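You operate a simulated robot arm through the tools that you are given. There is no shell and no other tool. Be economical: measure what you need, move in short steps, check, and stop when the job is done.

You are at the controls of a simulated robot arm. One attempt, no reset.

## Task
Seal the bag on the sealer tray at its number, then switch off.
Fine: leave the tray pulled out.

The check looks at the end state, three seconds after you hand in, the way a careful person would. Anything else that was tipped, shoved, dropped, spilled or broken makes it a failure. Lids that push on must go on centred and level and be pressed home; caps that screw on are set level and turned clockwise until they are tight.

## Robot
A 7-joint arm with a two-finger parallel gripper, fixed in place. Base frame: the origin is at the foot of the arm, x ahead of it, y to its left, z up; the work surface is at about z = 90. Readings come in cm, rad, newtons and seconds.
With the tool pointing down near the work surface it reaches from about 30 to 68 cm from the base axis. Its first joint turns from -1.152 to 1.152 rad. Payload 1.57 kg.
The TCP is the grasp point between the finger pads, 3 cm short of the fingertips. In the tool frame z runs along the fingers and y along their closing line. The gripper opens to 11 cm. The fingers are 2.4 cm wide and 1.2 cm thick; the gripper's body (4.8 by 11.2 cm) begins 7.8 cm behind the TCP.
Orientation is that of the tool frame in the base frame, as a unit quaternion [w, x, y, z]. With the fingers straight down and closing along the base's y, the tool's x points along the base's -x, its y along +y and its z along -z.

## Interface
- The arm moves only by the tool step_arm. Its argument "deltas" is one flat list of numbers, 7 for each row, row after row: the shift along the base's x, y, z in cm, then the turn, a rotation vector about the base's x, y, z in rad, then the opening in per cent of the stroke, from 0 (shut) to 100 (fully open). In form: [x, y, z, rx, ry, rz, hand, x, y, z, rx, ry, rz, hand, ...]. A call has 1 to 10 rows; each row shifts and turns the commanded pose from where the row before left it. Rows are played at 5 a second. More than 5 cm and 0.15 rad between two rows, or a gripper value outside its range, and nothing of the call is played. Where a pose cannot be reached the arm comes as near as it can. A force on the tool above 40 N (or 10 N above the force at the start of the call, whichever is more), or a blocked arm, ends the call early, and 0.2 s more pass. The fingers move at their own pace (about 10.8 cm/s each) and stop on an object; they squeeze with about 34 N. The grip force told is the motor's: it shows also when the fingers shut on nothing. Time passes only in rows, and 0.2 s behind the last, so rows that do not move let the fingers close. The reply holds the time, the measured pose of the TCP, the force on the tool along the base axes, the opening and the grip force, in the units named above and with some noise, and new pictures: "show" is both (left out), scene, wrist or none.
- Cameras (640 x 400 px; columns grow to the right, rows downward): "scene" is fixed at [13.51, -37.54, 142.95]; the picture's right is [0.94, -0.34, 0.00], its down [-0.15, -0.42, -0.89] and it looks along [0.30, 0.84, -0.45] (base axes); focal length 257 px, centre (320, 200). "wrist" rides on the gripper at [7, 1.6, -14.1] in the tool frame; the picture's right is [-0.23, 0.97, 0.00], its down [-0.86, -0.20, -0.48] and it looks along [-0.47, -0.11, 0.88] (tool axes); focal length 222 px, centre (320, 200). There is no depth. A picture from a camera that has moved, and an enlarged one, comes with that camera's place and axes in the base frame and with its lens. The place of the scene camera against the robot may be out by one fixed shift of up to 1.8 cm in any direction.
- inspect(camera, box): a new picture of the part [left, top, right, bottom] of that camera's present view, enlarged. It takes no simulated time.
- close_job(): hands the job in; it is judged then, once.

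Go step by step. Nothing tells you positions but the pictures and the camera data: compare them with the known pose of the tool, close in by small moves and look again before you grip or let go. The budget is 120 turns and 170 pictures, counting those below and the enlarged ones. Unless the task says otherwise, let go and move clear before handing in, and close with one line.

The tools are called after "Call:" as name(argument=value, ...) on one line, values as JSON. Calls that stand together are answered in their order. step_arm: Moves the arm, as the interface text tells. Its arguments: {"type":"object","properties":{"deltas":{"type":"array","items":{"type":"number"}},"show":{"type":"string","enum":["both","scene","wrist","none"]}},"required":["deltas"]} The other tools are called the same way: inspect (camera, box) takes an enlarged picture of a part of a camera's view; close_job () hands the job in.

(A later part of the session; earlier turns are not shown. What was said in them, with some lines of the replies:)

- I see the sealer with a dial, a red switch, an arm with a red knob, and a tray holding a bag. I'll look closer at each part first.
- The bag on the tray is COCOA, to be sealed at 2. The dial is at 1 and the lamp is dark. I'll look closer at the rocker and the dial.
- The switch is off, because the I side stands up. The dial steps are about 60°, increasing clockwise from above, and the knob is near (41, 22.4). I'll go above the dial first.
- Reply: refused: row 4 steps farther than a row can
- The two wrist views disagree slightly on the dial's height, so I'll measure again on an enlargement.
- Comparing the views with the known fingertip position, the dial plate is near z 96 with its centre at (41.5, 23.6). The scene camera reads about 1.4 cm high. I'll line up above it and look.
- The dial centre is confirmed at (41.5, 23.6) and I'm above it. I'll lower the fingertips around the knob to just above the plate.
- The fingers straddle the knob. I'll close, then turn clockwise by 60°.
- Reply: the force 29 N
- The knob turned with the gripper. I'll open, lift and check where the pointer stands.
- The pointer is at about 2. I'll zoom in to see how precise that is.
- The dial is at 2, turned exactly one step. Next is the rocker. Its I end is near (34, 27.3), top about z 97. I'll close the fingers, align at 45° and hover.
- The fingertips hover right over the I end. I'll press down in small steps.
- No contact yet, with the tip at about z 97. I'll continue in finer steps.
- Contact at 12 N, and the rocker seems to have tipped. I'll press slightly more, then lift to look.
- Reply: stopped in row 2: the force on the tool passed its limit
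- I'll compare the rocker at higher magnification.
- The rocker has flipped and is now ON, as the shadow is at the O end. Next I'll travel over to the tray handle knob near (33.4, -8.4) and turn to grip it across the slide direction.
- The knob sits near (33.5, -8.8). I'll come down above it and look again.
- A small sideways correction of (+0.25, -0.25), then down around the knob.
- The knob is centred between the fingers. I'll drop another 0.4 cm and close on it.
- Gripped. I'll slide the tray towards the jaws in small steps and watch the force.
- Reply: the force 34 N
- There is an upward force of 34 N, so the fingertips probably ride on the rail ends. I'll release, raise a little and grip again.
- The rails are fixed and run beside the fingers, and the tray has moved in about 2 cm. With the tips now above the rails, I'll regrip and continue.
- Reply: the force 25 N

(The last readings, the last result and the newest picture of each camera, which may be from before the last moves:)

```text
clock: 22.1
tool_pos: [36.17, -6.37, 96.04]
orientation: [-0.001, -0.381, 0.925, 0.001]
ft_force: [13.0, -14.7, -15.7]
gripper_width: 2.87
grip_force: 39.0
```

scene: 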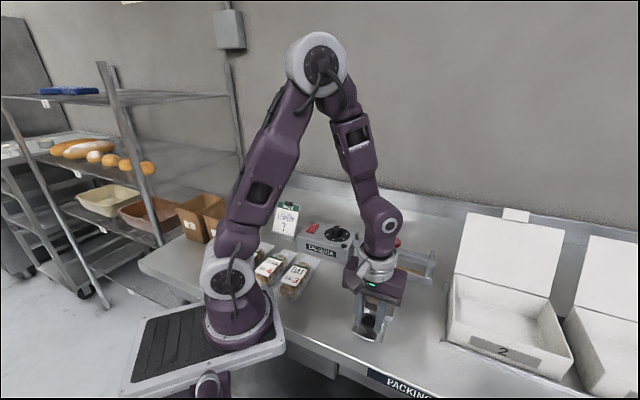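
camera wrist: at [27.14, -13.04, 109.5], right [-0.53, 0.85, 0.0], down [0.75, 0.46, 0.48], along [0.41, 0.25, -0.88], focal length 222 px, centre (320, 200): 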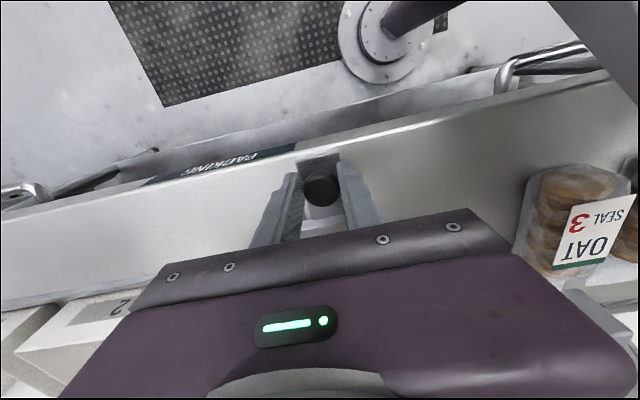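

The tray has moved 4.2 cm in. There is some sideways load, so I'll correct that and check the bag mouth at the jaws.

Call:
step_arm(deltas=[0.12, -0.12, -0.1, 0, 0, 0, 10], show="none")

Call:
inspect(camera="scene", box=[330, 230, 450, 350])

Call:
inspect(camera="wrist", box=[200, 100, 440, 240])

```text
clock: 22.5
tool_pos: [36.1, -6.36, 96.04]
orientation: [0.0, -0.382, 0.924, 0.001]
ft_force: [-0.8, 1.7, 5.8]
gripper_width: 2.85
grip_force: 38.5
stopped in row 1: the force on the tool passed its limit (the readings are from after the stop); the commanded pose is now the measured one
```

```text
3.33 times, centred on (390, 290) of scene
camera zoom: at [13.49, -37.54, 142.96], right [0.94, -0.34, 0.0], down [-0.15, -0.42, -0.89], along [0.3, 0.84, -0.45], focal length 857 px, centre (87, -100)
```

zoom: 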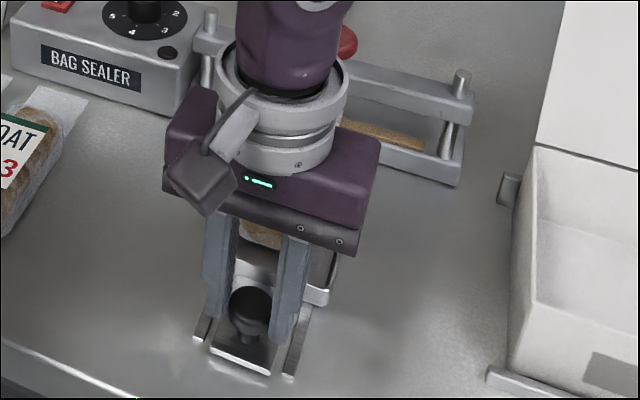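

```text
2.67 times, centred on (320, 170) of wrist
camera zoom: at [30.14, -10.07, 110.21], right [-0.53, 0.85, 0.0], down [0.75, 0.46, 0.48], along [0.41, 0.25, -0.88], focal length 592 px, centre (320, 280)
```

zoom: 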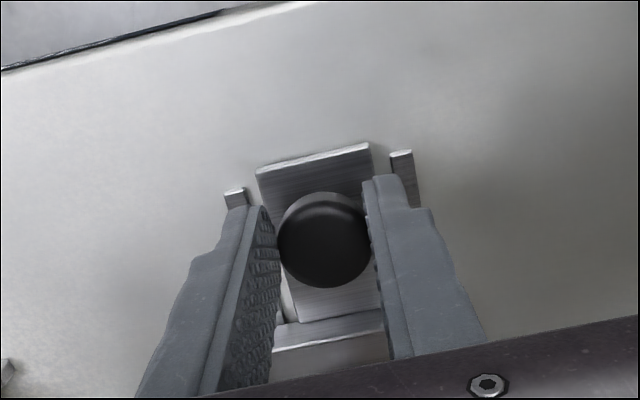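

I'll push a little farther to find the stop.

Call:
step_arm(deltas=[0.3, 0.3, 0, 0, 0, 0, 10, 0.3, 0.3, 0, 0, 0, 0, 10], show="none")

```text
clock: 23.2
tool_pos: [36.77, -5.73, 96.09]
orientation: [0.001, -0.383, 0.924, 0.001]
ft_force: [-3.1, 2.9, 10.4]
gripper_width: 2.84
grip_force: 39.1
stopped in row 2: the force on the tool passed its limit (the readings are from after the stop); the commanded pose is now the measured one
```

Call:
step_arm(deltas=[0.3, 0.3, 0, 0, 0, 0, 10, 0.3, 0.3, 0, 0, 0, 0, 10], show="both")

Call:
inspect(camera="scene", box=[330, 220, 450, 340])

```text
clock: 23.8
tool_pos: [37.39, -5.06, 96.11]
orientation: [0.0, -0.383, 0.924, 0.001]
ft_force: [-4.9, 4.9, 16.6]
gripper_width: 2.85
grip_force: 39.1
camera wrist: at [31.34, -8.85, 110.2], right [-0.53, 0.85, 0.0], down [0.75, 0.46, 0.48], along [0.41, 0.25, -0.88], focal length 222 px, centre (320, 200)
```

scene: 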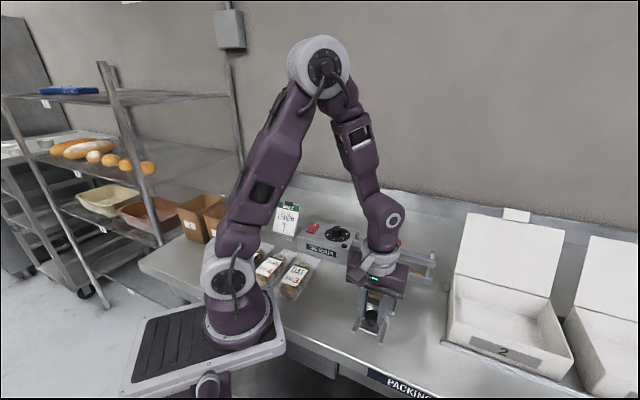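
wrist: 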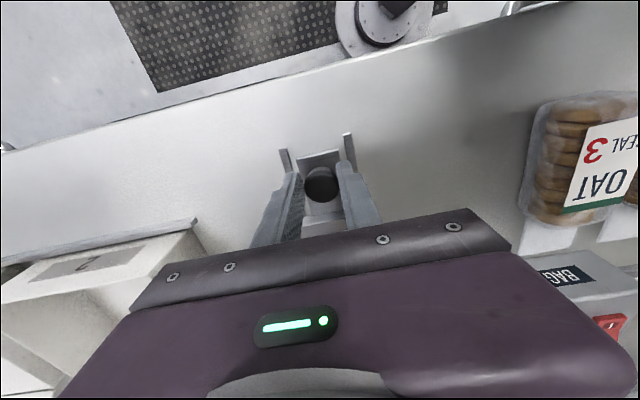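

```text
3.33 times, centred on (390, 280) of scene
camera zoom: at [13.47, -37.53, 142.96], right [0.94, -0.34, 0.0], down [-0.15, -0.42, -0.89], along [0.3, 0.84, -0.45], focal length 857 px, centre (87, -67)
```

zoom: 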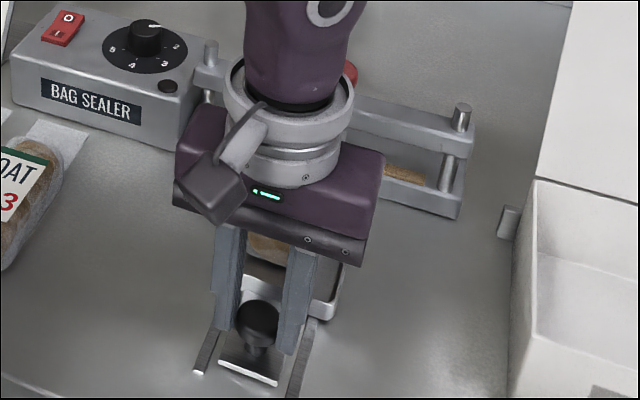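

The tray follows the knob and has moved about 6 cm in. The gripper hides the bag mouth, so I'll let go, lift and look before pushing farther.

Call:
step_arm(deltas=[0, 0, 0, 0, 0, 0, 45, 0, 0, 0, 0, 0, 0, 45, 0, 0, 3, 0, 0, 0, 45, 0, 0, 4, 0, 0, 0, 45, -2, -2, 4, 0, 0, 0, 45, -2, -2, 4, 0, 0, 0, 45], show="wrist")

Call:
inspect(camera="scene", box=[330, 210, 450, 330])

```text
clock: 25.2
tool_pos: [33.4, -8.88, 110.75]
orientation: [0.0, -0.382, 0.924, 0.002]
ft_force: [-0.8, 1.0, 0.1]
gripper_width: 4.96
grip_force: 0.1
camera wrist: at [27.37, -12.62, 124.9], right [-0.53, 0.85, 0.0], down [0.75, 0.46, 0.48], along [0.41, 0.25, -0.88], focal length 222 px, centre (320, 200)
```

wrist: 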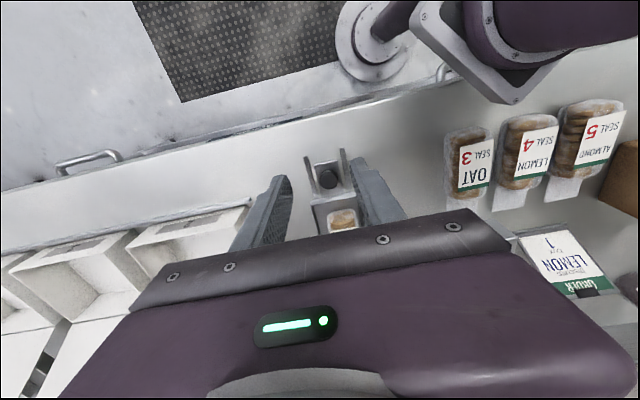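

```text
3.33 times, centred on (390, 270) of scene
camera zoom: at [13.51, -37.54, 142.95], right [0.94, -0.34, 0.0], down [-0.15, -0.42, -0.89], along [0.3, 0.84, -0.45], focal length 857 px, centre (87, -33)
```

zoom: 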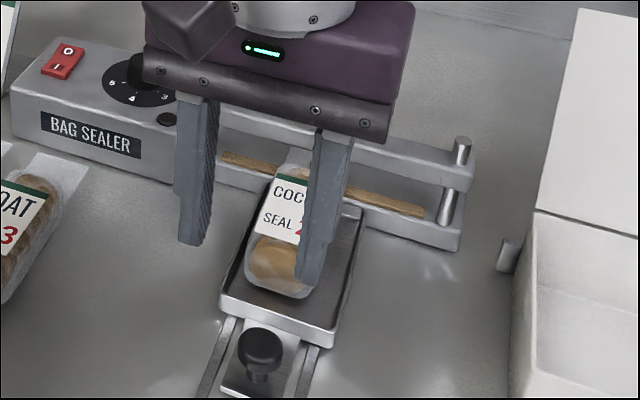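

Call:
step_arm(deltas=[-2, -2, 4, 0, 0, 0, 45, -1, 1, 4, 0, 0, 0, 45, 0, 0, 4, 0, 0, 0, 45], show="wrist")

Call:
inspect(camera="scene", box=[360, 225, 440, 295])

```text
clock: 26.0
tool_pos: [30.52, -10.33, 122.81]
orientation: [0.001, -0.382, 0.924, 0.001]
ft_force: [-0.1, -0.1, -0.2]
gripper_width: 4.96
grip_force: 0.0
camera wrist: at [24.34, -14.06, 137.06], right [-0.53, 0.85, 0.0], down [0.75, 0.46, 0.48], along [0.41, 0.25, -0.88], focal length 222 px, centre (320, 200)
```

wrist: 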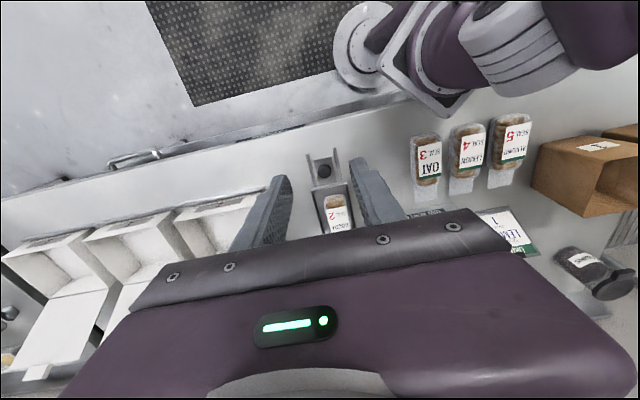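

```text
5.71 times, centred on (400, 260) of scene
camera zoom: at [13.5, -37.54, 142.95], right [0.94, -0.34, 0.0], down [-0.15, -0.42, -0.89], along [0.3, 0.84, -0.45], focal length 1468 px, centre (-137, -143)
```

zoom: 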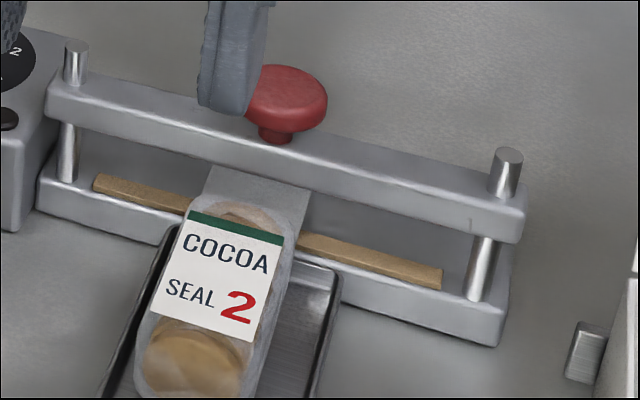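

The mouth film now lies across the heating strip, and the tray front is just short of the lower jaw. I'll regrip and push gently to the stop.

Call:
step_arm(deltas=[2.3, 1.75, -4, 0, 0, 0, 45, 2.3, 1.75, -4, 0, 0, 0, 45, 2.3, 1.75, -4, 0, 0, 0, 45, 0, 0, -4, 0, 0, 0, 45, 0, 0, -4, 0, 0, 0, 45, 0, 0, -4, 0, 0, 0, 45, 0, 0, 0, 0, 0, 0, 45], show="wrist")

```text
clock: 27.6
tool_pos: [37.29, -5.37, 98.81]
orientation: [0.001, -0.382, 0.924, 0.001]
ft_force: [0.2, -0.6, 0.1]
gripper_width: 4.96
grip_force: 0.0
camera wrist: at [31.29, -9.0, 112.9], right [-0.53, 0.85, 0.0], down [0.75, 0.46, 0.48], along [0.41, 0.25, -0.88], focal length 222 px, centre (320, 200)
```

wrist: 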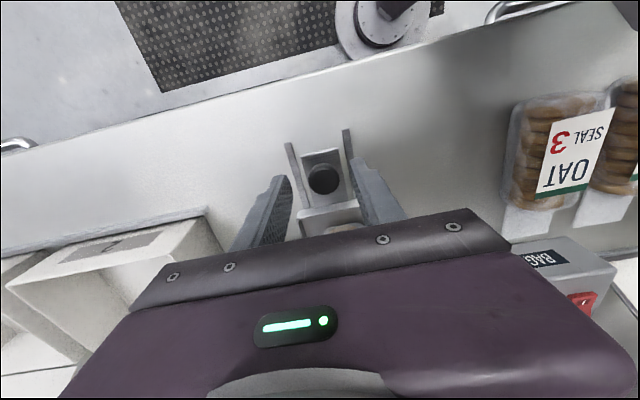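

Call:
step_arm(deltas=[0.35, 0.4, -1.3, 0, 0, 0, 45, 0, 0, -1.3, 0, 0, 0, 45, 0, 0, 0, 0, 0, 0, 10, 0, 0, 0, 0, 0, 0, 10, 0, 0, 0, 0, 0, 0, 10], show="none")

Call:
step_arm(deltas=[0.25, 0.25, 0, 0, 0, 0, 10, 0.25, 0.25, 0, 0, 0, 0, 10], show="none")

```text
clock: 28.8
tool_pos: [37.66, -4.72, 96.43]
orientation: [0.0, -0.382, 0.924, 0.001]
ft_force: [4.5, -8.9, 2.5]
gripper_width: 2.77
grip_force: 38.8
```

```text
clock: 29.3
tool_pos: [37.9, -4.65, 96.37]
orientation: [-0.001, -0.379, 0.925, 0.0]
ft_force: [0.2, -10.9, 4.1]
gripper_width: 2.76
grip_force: 37.9
stopped in row 2: the force on the tool passed its limit (the readings are from after the stop); the commanded pose is now the measured one
```

Call:
step_arm(deltas=[0.2, 0.2, 0, 0, 0, 0, 10, 0.1, 0.1, 0, 0, 0, 0, 10], show="none")

Call:
inspect(camera="scene", box=[360, 225, 440, 295])

```text
clock: 29.9
tool_pos: [37.98, -4.3, 96.41]
orientation: [-0.003, -0.379, 0.926, 0.0]
ft_force: [-11.0, -36.4, 12.8]
gripper_width: 2.76
grip_force: 37.4
```

```text
5.71 times, centred on (400, 260) of scene
camera zoom: at [13.46, -37.64, 142.93], right [0.94, -0.34, 0.0], down [-0.15, -0.42, -0.89], along [0.3, 0.84, -0.45], focal length 1468 px, centre (-137, -143)
```

zoom: 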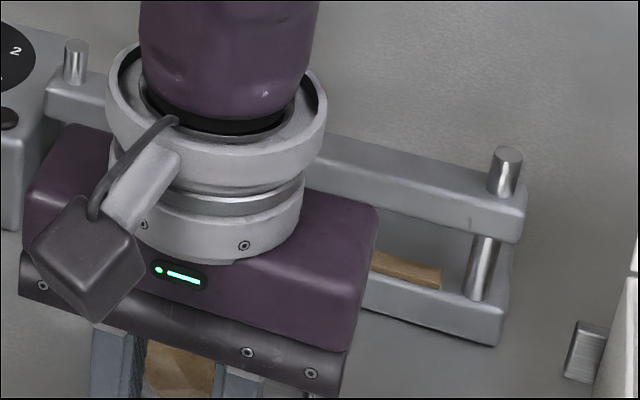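

There is clear resistance of about 38 N, so this is the stop. I'll release and lift clear.

Call:
step_arm(deltas=[-0.15, -0.2, 0, 0, 0, 0, 45, 0, 0, 0, 0, 0, 0, 45, 0, 0, 3, 0, 0, 0, 45, -2, -2, 4, 0, 0, 0, 45, -2, -2, 4, 0, 0, 0, 45, -2, -2, 4, 0, 0, 0, 45, -1, -1, 4, 0, 0, 0, 45, 0, 0, 4, 0, 0, 0, 0, 0, 0, 4, 0, 0, 0, 0], show="none")

Call:
inspect(camera="scene", box=[355, 225, 445, 305])

Call:
inspect(camera="wrist", box=[220, 60, 420, 240])

```text
clock: 31.9
tool_pos: [30.89, -11.52, 123.66]
orientation: [-0.002, -0.379, 0.925, -0.001]
ft_force: [-0.7, 0.1, 1.1]
gripper_width: 0.0
grip_force: 21.3
```

```text
5.00 times, centred on (400, 265) of scene
camera zoom: at [13.5, -37.54, 142.95], right [0.94, -0.34, 0.0], down [-0.15, -0.42, -0.89], along [0.3, 0.84, -0.45], focal length 1285 px, centre (-80, -125)
```

zoom: 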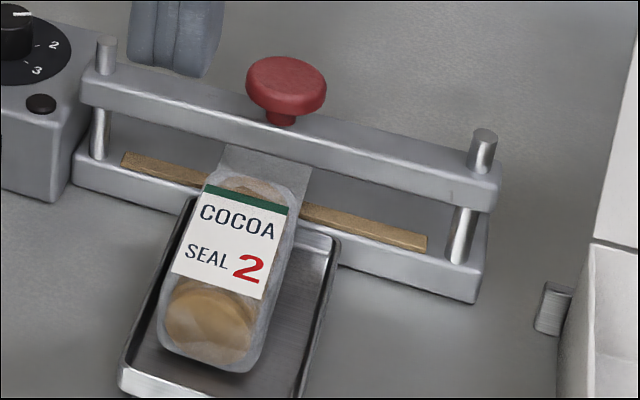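

```text
2.22 times, centred on (320, 150) of wrist
camera zoom: at [24.92, -15.16, 137.77], right [-0.52, 0.85, 0.0], down [0.75, 0.46, 0.48], along [0.41, 0.25, -0.88], focal length 494 px, centre (320, 311)
```

zoom: 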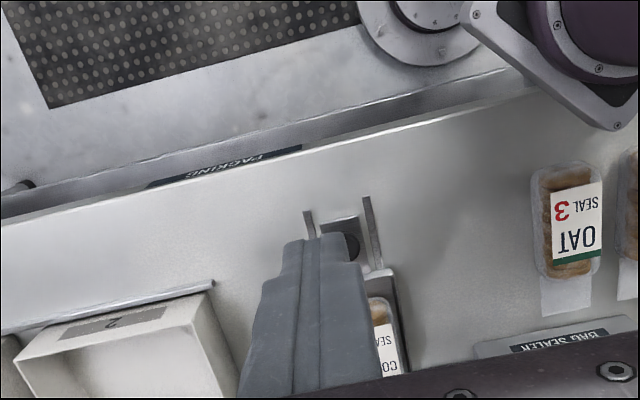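

The tray is fully in, with the film across the strip. Now I'll go to the press knob near (51.5, 9, 100) with closed fingers.

Call:
step_arm(deltas=[3.4, 3.4, 0, 0, 0, 0, 0, 3.4, 3.4, 0, 0, 0, 0, 0, 3.4, 3.4, 0, 0, 0, 0, 0, 3.4, 3.4, 0, 0, 0, 0, 0, 3.4, 3.4, 0, 0, 0, 0, 0, 3.4, 3.4, 0, 0, 0, 0, 0, 0, 0, -4, 0, 0, 0, 0, 0, 0, -4, 0, 0, 0, 0, 0, 0, -2, 0, 0, 0, 0])

Call:
inspect(camera="wrist", box=[200, 50, 440, 240])

Call:
inspect(camera="scene", box=[355, 190, 445, 290])

```text
clock: 33.9
tool_pos: [51.56, 8.91, 113.19]
orientation: [-0.001, -0.379, 0.925, 0.002]
ft_force: [0.9, -0.2, 0.6]
gripper_width: 0.0
grip_force: 21.1
camera wrist: at [45.51, 5.2, 127.41], right [-0.52, 0.85, 0.0], down [0.75, 0.46, 0.48], along [0.41, 0.25, -0.88], focal length 222 px, centre (320, 200)
```

scene: 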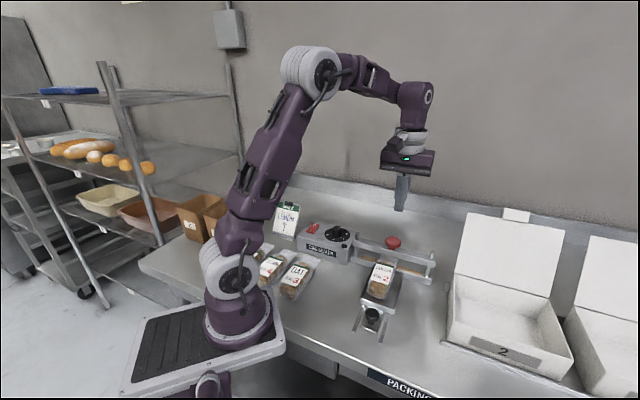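
wrist: 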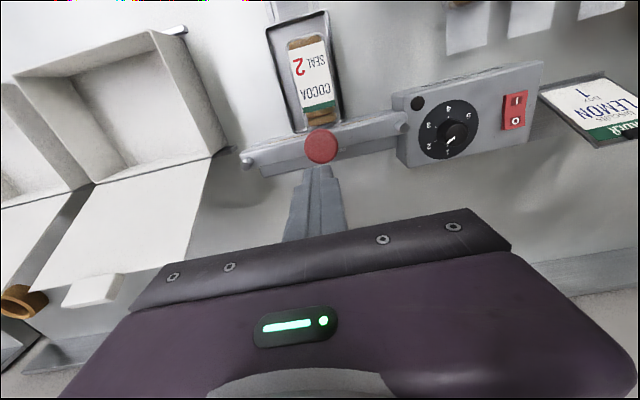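

```text
2.11 times, centred on (320, 145) of wrist
camera zoom: at [45.51, 5.2, 127.41], right [-0.52, 0.85, 0.0], down [0.75, 0.46, 0.48], along [0.41, 0.25, -0.88], focal length 468 px, centre (320, 316)
```

zoom: 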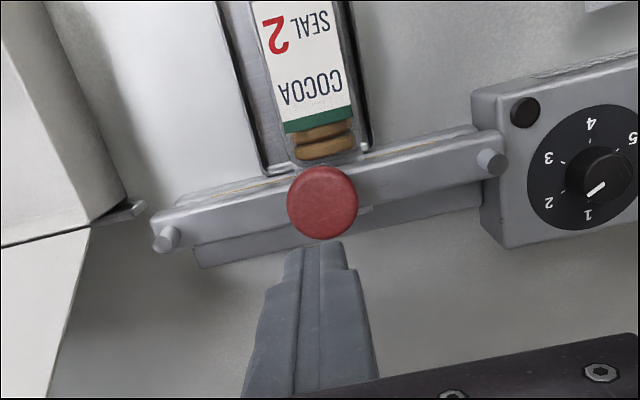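

```text
4.00 times, centred on (400, 240) of scene
camera zoom: at [13.51, -37.54, 142.95], right [0.94, -0.34, 0.0], down [-0.15, -0.42, -0.89], along [0.3, 0.84, -0.45], focal length 1028 px, centre (0, 40)
```

zoom: 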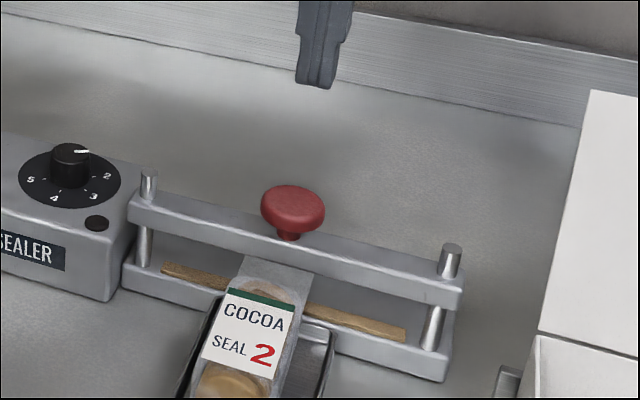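

The knob is at about (51.75, 9.1) with its top near z 100. I'll descend and then press gradually.

Call:
step_arm(deltas=[0.2, 0.2, -4, 0, 0, 0, 0, 0, 0, -4, 0, 0, 0, 0, 0, 0, -1, 0, 0, 0, 0, 0, 0, -0.5, 0, 0, 0, 0], show="none")

Call:
inspect(camera="scene", box=[355, 190, 445, 290])

```text
clock: 34.9
tool_pos: [51.75, 9.05, 103.86]
orientation: [-0.001, -0.38, 0.925, 0.001]
ft_force: [1.7, -2.1, 2.8]
gripper_width: 0.0
grip_force: 21.4
```

```text
4.00 times, centred on (400, 240) of scene
camera zoom: at [13.5, -37.55, 142.95], right [0.94, -0.34, 0.0], down [-0.15, -0.42, -0.89], along [0.3, 0.84, -0.45], focal length 1028 px, centre (0, 40)
```

zoom: 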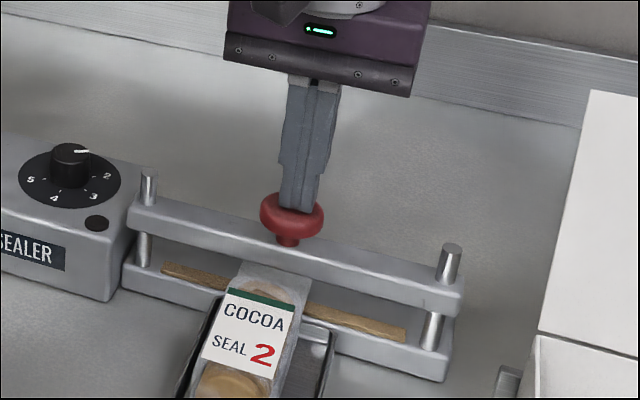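

Contact begins at a tip height of about 100.9, centred on the knob. I'll press on in small steps.

Call:
step_arm(deltas=[0, 0, -0.4, 0, 0, 0, 0, 0, 0, -0.4, 0, 0, 0, 0, 0, 0, -0.4, 0, 0, 0, 0, 0, 0, -0.4, 0, 0, 0, 0], show="none")

Call:
inspect(camera="scene", box=[340, 200, 440, 290])

```text
clock: 35.9
tool_pos: [51.68, 9.06, 102.22]
orientation: [-0.002, -0.379, 0.925, 0.0]
ft_force: [2.4, 0.1, 6.1]
gripper_width: 0.0
grip_force: 21.5
```

```text
4.44 times, centred on (390, 245) of scene
camera zoom: at [13.5, -37.55, 142.95], right [0.94, -0.34, 0.0], down [-0.15, -0.42, -0.89], along [0.3, 0.84, -0.45], focal length 1142 px, centre (9, 0)
```

zoom: 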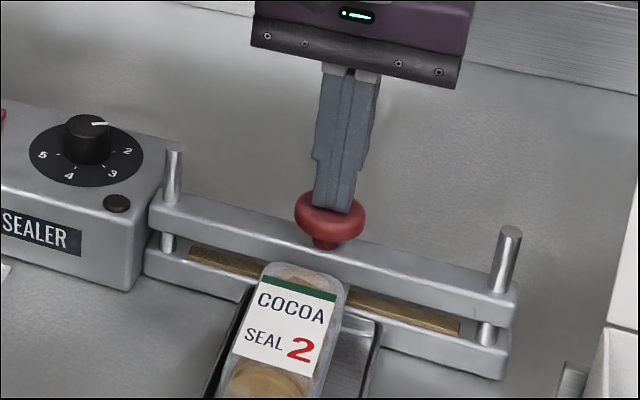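

Call:
step_arm(deltas=[0, 0, -0.4, 0, 0, 0, 0, 0, 0, -0.4, 0, 0, 0, 0, 0, 0, -0.3, 0, 0, 0, 0], show="none")

Call:
inspect(camera="scene", box=[340, 200, 440, 290])

```text
clock: 36.9
tool_pos: [51.5, 9.11, 101.38]
orientation: [0.0, -0.38, 0.925, 0.0]
ft_force: [-4.1, -0.6, 9.4]
gripper_width: 0.02
grip_force: 21.5
stopped in row 3: the force on the tool passed its limit (the readings are from after the stop); the commanded pose is now the measured one
```

```text
4.44 times, centred on (390, 245) of scene
camera zoom: at [13.48, -37.55, 142.96], right [0.94, -0.34, 0.0], down [-0.15, -0.42, -0.89], along [0.3, 0.84, -0.45], focal length 1142 px, centre (9, 0)
```

zoom: 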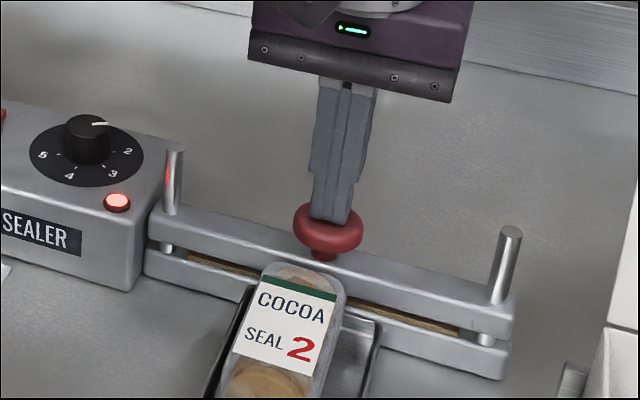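

The lamp has lit, so sealing is under way. I'll hold the press down and watch the lamp.

Call:
step_arm(deltas=[0, 0, -0.2, 0, 0, 0, 0, 0, 0, 0, 0, 0, 0, 0, 0, 0, 0, 0, 0, 0, 0], show="none")

Call:
inspect(camera="scene", box=[340, 200, 440, 290])

```text
clock: 37.3
tool_pos: [51.6, 9.16, 101.49]
orientation: [0.001, -0.379, 0.925, -0.001]
ft_force: [-3.7, 0.0, 9.8]
gripper_width: 0.01
grip_force: 20.8
stopped in row 2: the force on the tool passed its limit (the readings are from after the stop); the commanded pose is now the measured one
```

```text
4.44 times, centred on (390, 245) of scene
camera zoom: at [13.48, -37.55, 142.96], right [0.94, -0.34, 0.0], down [-0.15, -0.42, -0.89], along [0.3, 0.84, -0.45], focal length 1142 px, centre (9, 0)
```

zoom: 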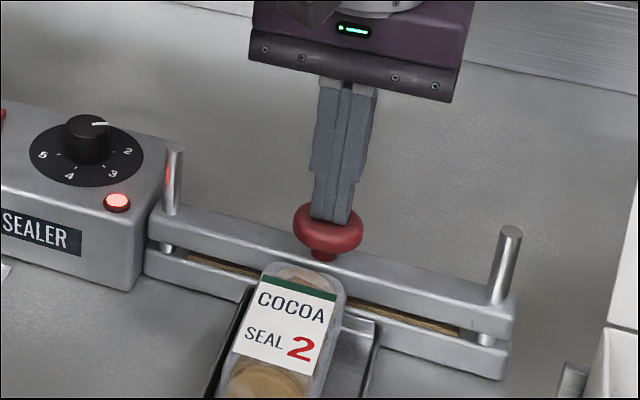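

Call:
step_arm(deltas=[0, 0, 0, 0, 0, 0, 0, 0, 0, 0, 0, 0, 0, 0, 0, 0, 0, 0, 0, 0, 0, 0, 0, 0, 0, 0, 0, 0], show="none")

Call:
inspect(camera="scene", box=[340, 200, 440, 290])

```text
clock: 38.3
tool_pos: [51.59, 9.12, 101.37]
orientation: [0.001, -0.379, 0.925, 0.0]
ft_force: [-4.6, 1.1, 20.3]
gripper_width: 0.01
grip_force: 21.0
```

```text
4.44 times, centred on (390, 245) of scene
camera zoom: at [13.46, -37.55, 142.96], right [0.94, -0.34, 0.0], down [-0.15, -0.42, -0.89], along [0.3, 0.84, -0.45], focal length 1142 px, centre (9, 0)
```

zoom: 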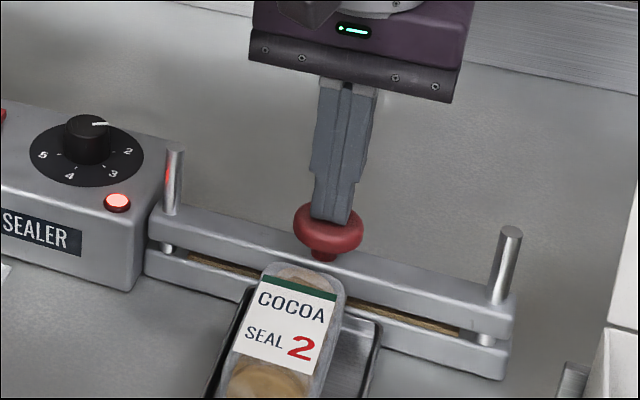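

Call:
step_arm(deltas=[0, 0, 0, 0, 0, 0, 0, 0, 0, 0, 0, 0, 0, 0, 0, 0, 0, 0, 0, 0, 0], show="none")

Call:
inspect(camera="scene", box=[340, 200, 440, 290])

```text
clock: 39.1
tool_pos: [51.47, 9.14, 101.23]
orientation: [0.001, -0.38, 0.925, -0.001]
ft_force: [-3.8, 0.7, 22.3]
gripper_width: 0.0
grip_force: 21.3
```

```text
4.44 times, centred on (390, 245) of scene
camera zoom: at [13.46, -37.55, 142.96], right [0.94, -0.34, 0.0], down [-0.15, -0.42, -0.89], along [0.3, 0.84, -0.45], focal length 1142 px, centre (9, 0)
```

zoom: 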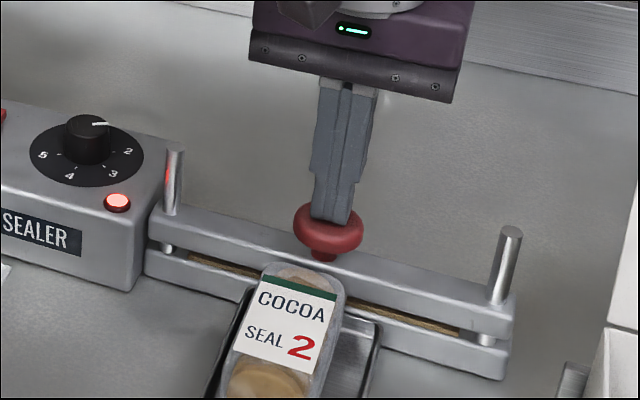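

Call:
step_arm(deltas=[0, 0, 0, 0, 0, 0, 0, 0, 0, 0, 0, 0, 0, 0], show="none")

Call:
inspect(camera="scene", box=[340, 200, 440, 290])

```text
clock: 39.7
tool_pos: [51.42, 9.04, 101.47]
orientation: [0.002, -0.379, 0.925, 0.0]
ft_force: [-4.1, 0.3, 27.2]
gripper_width: 0.0
grip_force: 21.5
```

```text
4.44 times, centred on (390, 245) of scene
camera zoom: at [13.45, -37.55, 142.96], right [0.94, -0.34, 0.0], down [-0.15, -0.42, -0.89], along [0.3, 0.84, -0.45], focal length 1142 px, centre (9, 0)
```

zoom: 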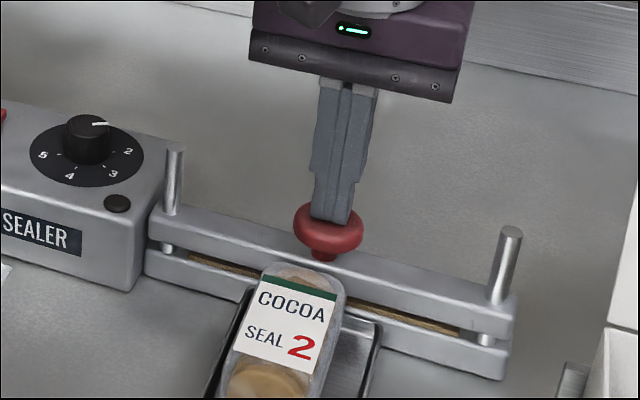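

The lamp has gone out, so the seal cycle is complete. I'll lift off, let the bar rise and check the film.

Call:
step_arm(deltas=[0, 0, 0, 0, 0, 0, 0, 0, 0, 0, 0, 0, 0, 0, 0, 0, 1.5, 0, 0, 0, 0, 0, 0, 2, 0, 0, 0, 0, 0, 0, 4, 0, 0, 0, 0, 0, 0, 4, 0, 0, 0, 0, 0, 0, 4, 0, 0, 0, 0], show="none")

Call:
inspect(camera="scene", box=[355, 215, 445, 295])

```text
clock: 41.3
tool_pos: [51.48, 9.31, 116.81]
orientation: [0.001, -0.379, 0.925, 0.0]
ft_force: [0.0, -0.2, 0.4]
gripper_width: 0.0
grip_force: 20.8
```

```text
5.00 times, centred on (400, 255) of scene
camera zoom: at [13.5, -37.54, 142.95], right [0.94, -0.34, 0.0], down [-0.15, -0.42, -0.89], along [0.3, 0.84, -0.45], focal length 1285 px, centre (-80, -75)
```

zoom: 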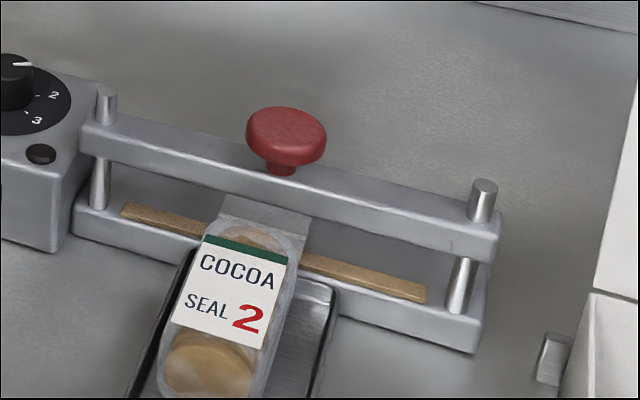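

A seal line shows across the film. The tray started out pulled out, so I'll pull it back to be safe, then switch off. First I'll go above the tray knob.

Call:
step_arm(deltas=[-3.4, -3.45, 0, 0, 0, 0, 45, -3.4, -3.45, 0, 0, 0, 0, 45, -3.4, -3.45, 0, 0, 0, 0, 45, -3.4, -3.45, 0, 0, 0, 0, 45, 0, 0, -4, 0, 0, 0, 45, 0, 0, -4, 0, 0, 0, 45, 0, 0, -4, 0, 0, 0, 45, 0, 0, -4, 0, 0, 0, 45, 0, 0, -2, 0, 0, 0, 45, 0, 0, 0, 0, 0, 0, 45], show="wrist")

```text
clock: 43.5
tool_pos: [38.16, -4.61, 98.61]
orientation: [0.0, -0.38, 0.925, 0.0]
ft_force: [0.5, -0.5, 0.2]
gripper_width: 4.97
grip_force: 0.1
camera wrist: at [32.07, -8.33, 112.78], right [-0.52, 0.85, 0.0], down [0.75, 0.46, 0.48], along [0.41, 0.25, -0.88], focal length 222 px, centre (320, 200)
```

wrist: 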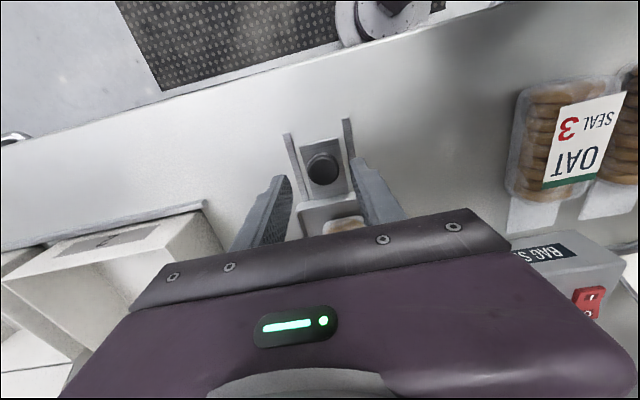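

Call:
step_arm(deltas=[-0.35, -0.1, -1.3, 0, 0, 0, 45, 0, 0, -1.2, 0, 0, 0, 45, 0, 0, 0, 0, 0, 0, 10, 0, 0, 0, 0, 0, 0, 10, 0, 0, 0, 0, 0, 0, 10], show="none")

Call:
step_arm(deltas=[-0.35, -0.35, 0, 0, 0, 0, 10, -0.35, -0.35, 0, 0, 0, 0, 10, -0.35, -0.35, 0, 0, 0, 0, 10, -0.35, -0.35, 0, 0, 0, 0, 10], show="wrist")

```text
clock: 44.7
tool_pos: [37.7, -4.8, 96.18]
orientation: [0.0, -0.379, 0.925, 0.0]
ft_force: [-8.7, 9.2, 4.0]
gripper_width: 2.75
grip_force: 37.9
```

```text
clock: 45.7
tool_pos: [36.34, -6.16, 96.24]
orientation: [0.002, -0.379, 0.925, 0.0]
ft_force: [-7.5, 9.8, 30.5]
gripper_width: 2.76
grip_force: 37.9
camera wrist: at [30.14, -9.87, 110.43], right [-0.52, 0.85, 0.0], down [0.75, 0.46, 0.48], along [0.41, 0.25, -0.88], focal length 222 px, centre (320, 200)
```

wrist: 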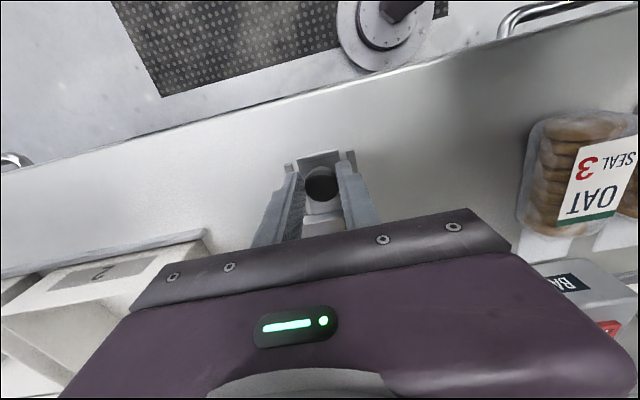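

The tray follows. I'll relieve the load slightly and continue pulling to near the starting position.

Call:
step_arm(deltas=[-0.1, 0.1, 0.15, 0, 0, 0, 10, -0.35, -0.35, 0, 0, 0, 0, 10, -0.35, -0.35, 0, 0, 0, 0, 10, -0.35, -0.35, 0, 0, 0, 0, 10, -0.35, -0.35, 0, 0, 0, 0, 10], show="none")

Call:
step_arm(deltas=[-0.35, -0.35, 0, 0, 0, 0, 10, -0.35, -0.35, 0, 0, 0, 0, 10, -0.35, -0.35, 0, 0, 0, 0, 10], show="scene")

```text
clock: 46.9
tool_pos: [34.83, -7.56, 96.42]
orientation: [0.001, -0.379, 0.925, -0.001]
ft_force: [17.7, -16.3, -12.5]
gripper_width: 2.72
grip_force: 37.3
```

```text
clock: 47.7
tool_pos: [33.78, -8.71, 96.42]
orientation: [0.001, -0.379, 0.925, 0.0]
ft_force: [13.2, -11.2, 17.9]
gripper_width: 2.75
grip_force: 38.0
```

scene: 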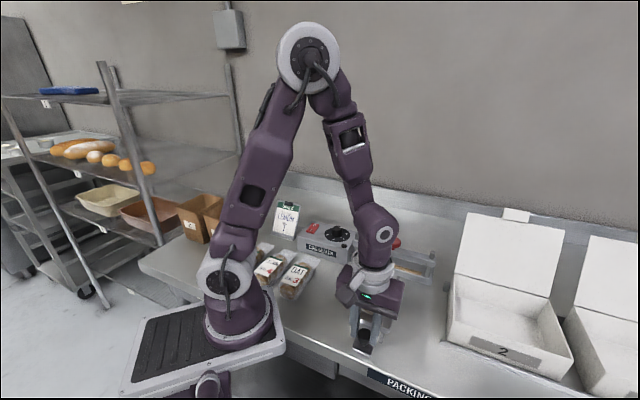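

The tray is nearly back at its start. One last bit, then release and lift.

Call:
step_arm(deltas=[-0.25, -0.25, 0, 0, 0, 0, 10, 0, 0, 0, 0, 0, 0, 45, 0, 0, 0, 0, 0, 0, 45, 0, 0, 3, 0, 0, 0, 45, 0, 0, 4, 0, 0, 0, 45, 0, 0, 4, 0, 0, 0, 45, 0, 0, 4, 0, 0, 0, 0, -1, -2, 4, 0, 0, 0, 0, 0, 0, 4, 0, 0, 0, 0], show="none")

Call:
inspect(camera="scene", box=[320, 220, 460, 360])

```text
clock: 49.7
tool_pos: [32.38, -10.49, 119.48]
orientation: [0.001, -0.379, 0.925, 0.0]
ft_force: [-0.2, -0.3, -0.4]
gripper_width: 0.0
grip_force: 20.9
```

```text
2.86 times, centred on (390, 290) of scene
camera zoom: at [13.5, -37.54, 142.95], right [0.94, -0.34, 0.0], down [-0.15, -0.42, -0.89], along [0.3, 0.84, -0.45], focal length 734 px, centre (120, -57)
```

zoom: 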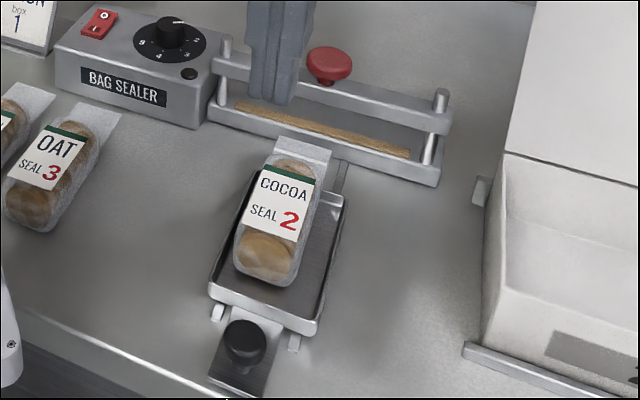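

The bag sits sealed on the pulled-out tray. Now I'll go back to the switch and press the O end near (36.8, 30.3), in the same orientation as before.

Call:
step_arm(deltas=[0.4, 3.7, 0, 0, 0, -0.143, 0, 0.4, 3.7, 0, 0, 0, -0.143, 0, 0.4, 3.7, 0, 0, 0, -0.143, 0, 0.4, 3.7, 0, 0, 0, -0.143, 0, 0.4, 3.7, 0, 0, 0, -0.143, 0, 0.4, 3.7, 0, 0, 0, -0.143, 0, 0.4, 3.7, 0, 0, 0, -0.143, 0, 0.4, 3.7, 0, 0, 0, -0.143, 0, 0.4, 3.7, 0, 0, 0, -0.143, 0, 0.4, 3.7, 0, 0, 0, -0.143, 0], show="none")

Call:
step_arm(deltas=[0.45, 3.85, 0, 0, 0, -0.135, 0, 0, 0, -4, 0, 0, 0, 0, 0, 0, -4, 0, 0, 0, 0, 0, 0, -4, 0, 0, 0, 0, 0, 0, -4, 0, 0, 0, 0, 0, 0, -1.2, 0, 0, 0, 0, 0, 0, 0, 0, 0, 0, 0], show="wrist")

Call:
inspect(camera="scene", box=[280, 190, 380, 270])

Call:
inspect(camera="wrist", box=[230, 80, 400, 230])

```text
clock: 51.9
tool_pos: [36.09, 26.25, 119.6]
orientation: [0.0, 0.319, 0.948, 0.0]
ft_force: [0.2, 0.0, 0.0]
gripper_width: 0.01
grip_force: 21.1
```

```text
clock: 53.5
tool_pos: [36.88, 30.05, 102.47]
orientation: [0.0, 0.383, 0.924, 0.0]
ft_force: [0.2, -0.3, 0.2]
gripper_width: 0.01
grip_force: 21.1
camera wrist: at [33.09, 36.18, 116.74], right [0.85, 0.53, 0.0], down [0.46, -0.75, 0.48], along [0.25, -0.41, -0.88], focal length 222 px, centre (320, 200)
```

wrist: 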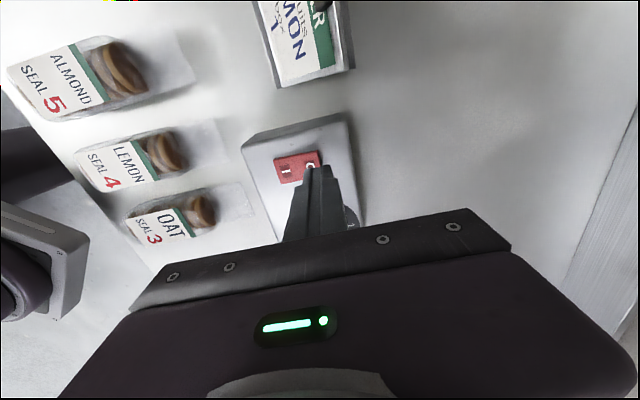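

```text
5.00 times, centred on (330, 230) of scene
camera zoom: at [13.51, -37.54, 142.95], right [0.94, -0.34, 0.0], down [-0.15, -0.42, -0.89], along [0.3, 0.84, -0.45], focal length 1285 px, centre (270, 50)
```

zoom: 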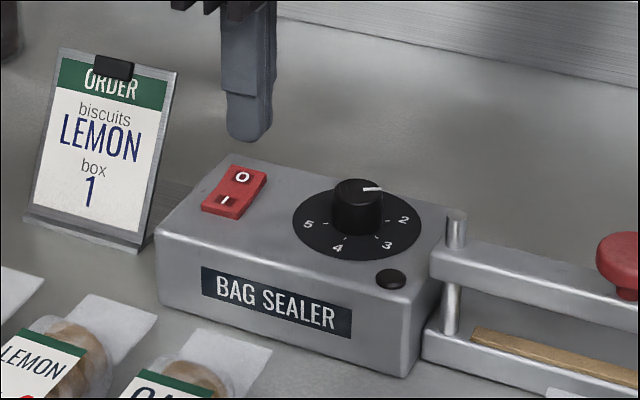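

```text
2.67 times, centred on (315, 155) of wrist
camera zoom: at [33.09, 36.18, 116.74], right [0.85, 0.53, 0.0], down [0.46, -0.75, 0.48], along [0.25, -0.41, -0.88], focal length 592 px, centre (333, 320)
```

zoom: 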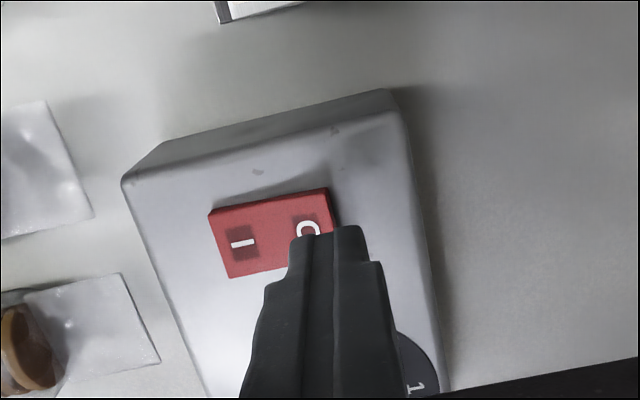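

Aligned over the O end. I'll press down gradually.

Call:
step_arm(deltas=[0, 0.2, -1, 0, 0, 0, 0, 0, 0, -0.9, 0, 0, 0, 0, 0, 0, -0.3, 0, 0, 0, 0, 0, 0, -0.3, 0, 0, 0, 0, 0, 0, -0.2, 0, 0, 0, 0], show="none")

```text
clock: 54.7
tool_pos: [36.91, 30.31, 99.6]
orientation: [0.0, 0.382, 0.924, -0.001]
ft_force: [-0.7, -2.5, 14.6]
gripper_width: 0.0
grip_force: 21.5
```

Call:
step_arm(deltas=[0, 0, -0.12, 0, 0, 0, 0, 0, 0, 0, 0, 0, 0, 0], show="none")

Call:
step_arm(deltas=[0, 0, 2, 0, 0, 0, 0, 0, 0, 4, 0, 0, 0, 0, 0, 0, 4, 0, 0, 0, 0, 0, 0, 4, 0, 0, 0, 0], show="scene")

Call:
inspect(camera="scene", box=[300, 215, 332, 240])

Call:
inspect(camera="scene", box=[280, 200, 460, 350])

```text
clock: 55.2
tool_pos: [36.78, 30.29, 99.67]
orientation: [0.0, 0.383, 0.924, 0.001]
ft_force: [-4.4, -5.1, 13.8]
gripper_width: 0.0
grip_force: 21.2
stopped in row 2: the force on the tool passed its limit (the readings are from after the stop); the commanded pose is now the measured one
```

```text
clock: 56.2
tool_pos: [37.02, 30.2, 113.94]
orientation: [0.0, 0.383, 0.924, 0.0]
ft_force: [0.6, -0.1, 0.4]
gripper_width: 0.01
grip_force: 21.1
```

scene: 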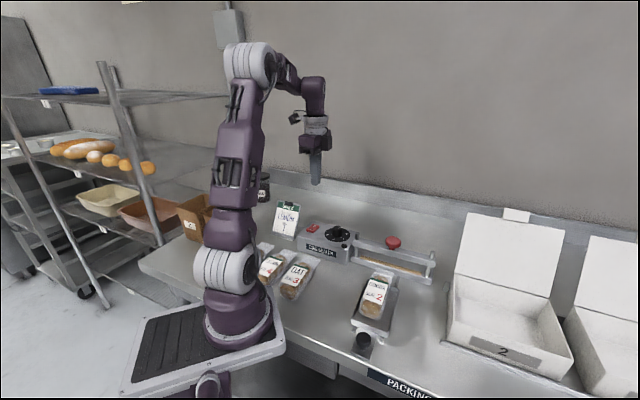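

```text
16.00 times, centred on (316, 228) of scene
camera zoom: at [13.5, -37.55, 142.95], right [0.94, -0.34, 0.0], down [-0.15, -0.42, -0.89], along [0.3, 0.84, -0.45], focal length 4112 px, centre (384, -240)
```

zoom: 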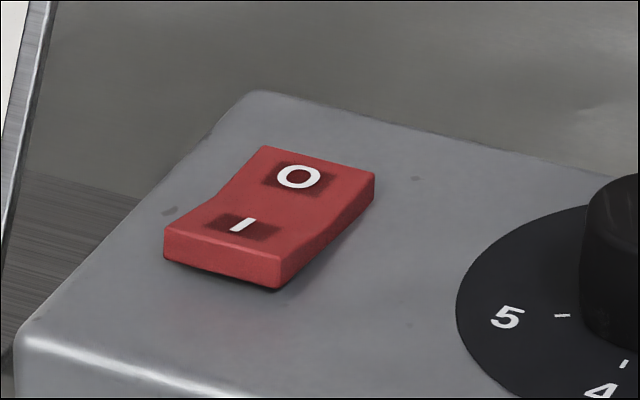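

```text
2.67 times, centred on (370, 275) of scene
camera zoom: at [13.5, -37.55, 142.95], right [0.94, -0.34, 0.0], down [-0.15, -0.42, -0.89], along [0.3, 0.84, -0.45], focal length 685 px, centre (187, 0)
```

zoom: 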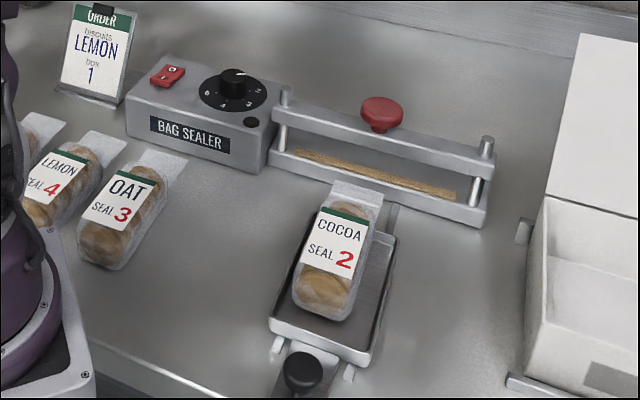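

The rocker is back at off, with the I end raised as it was at the start. The dial is at 2, the film shows a seal line, the tray is pulled out and nothing else has moved, so I'm handing in.

Call:
close_job()

```text
The job is handed in.
```

I sealed the COCOA bag at 2, switched the sealer off, pulled the tray back out and moved the arm clear.
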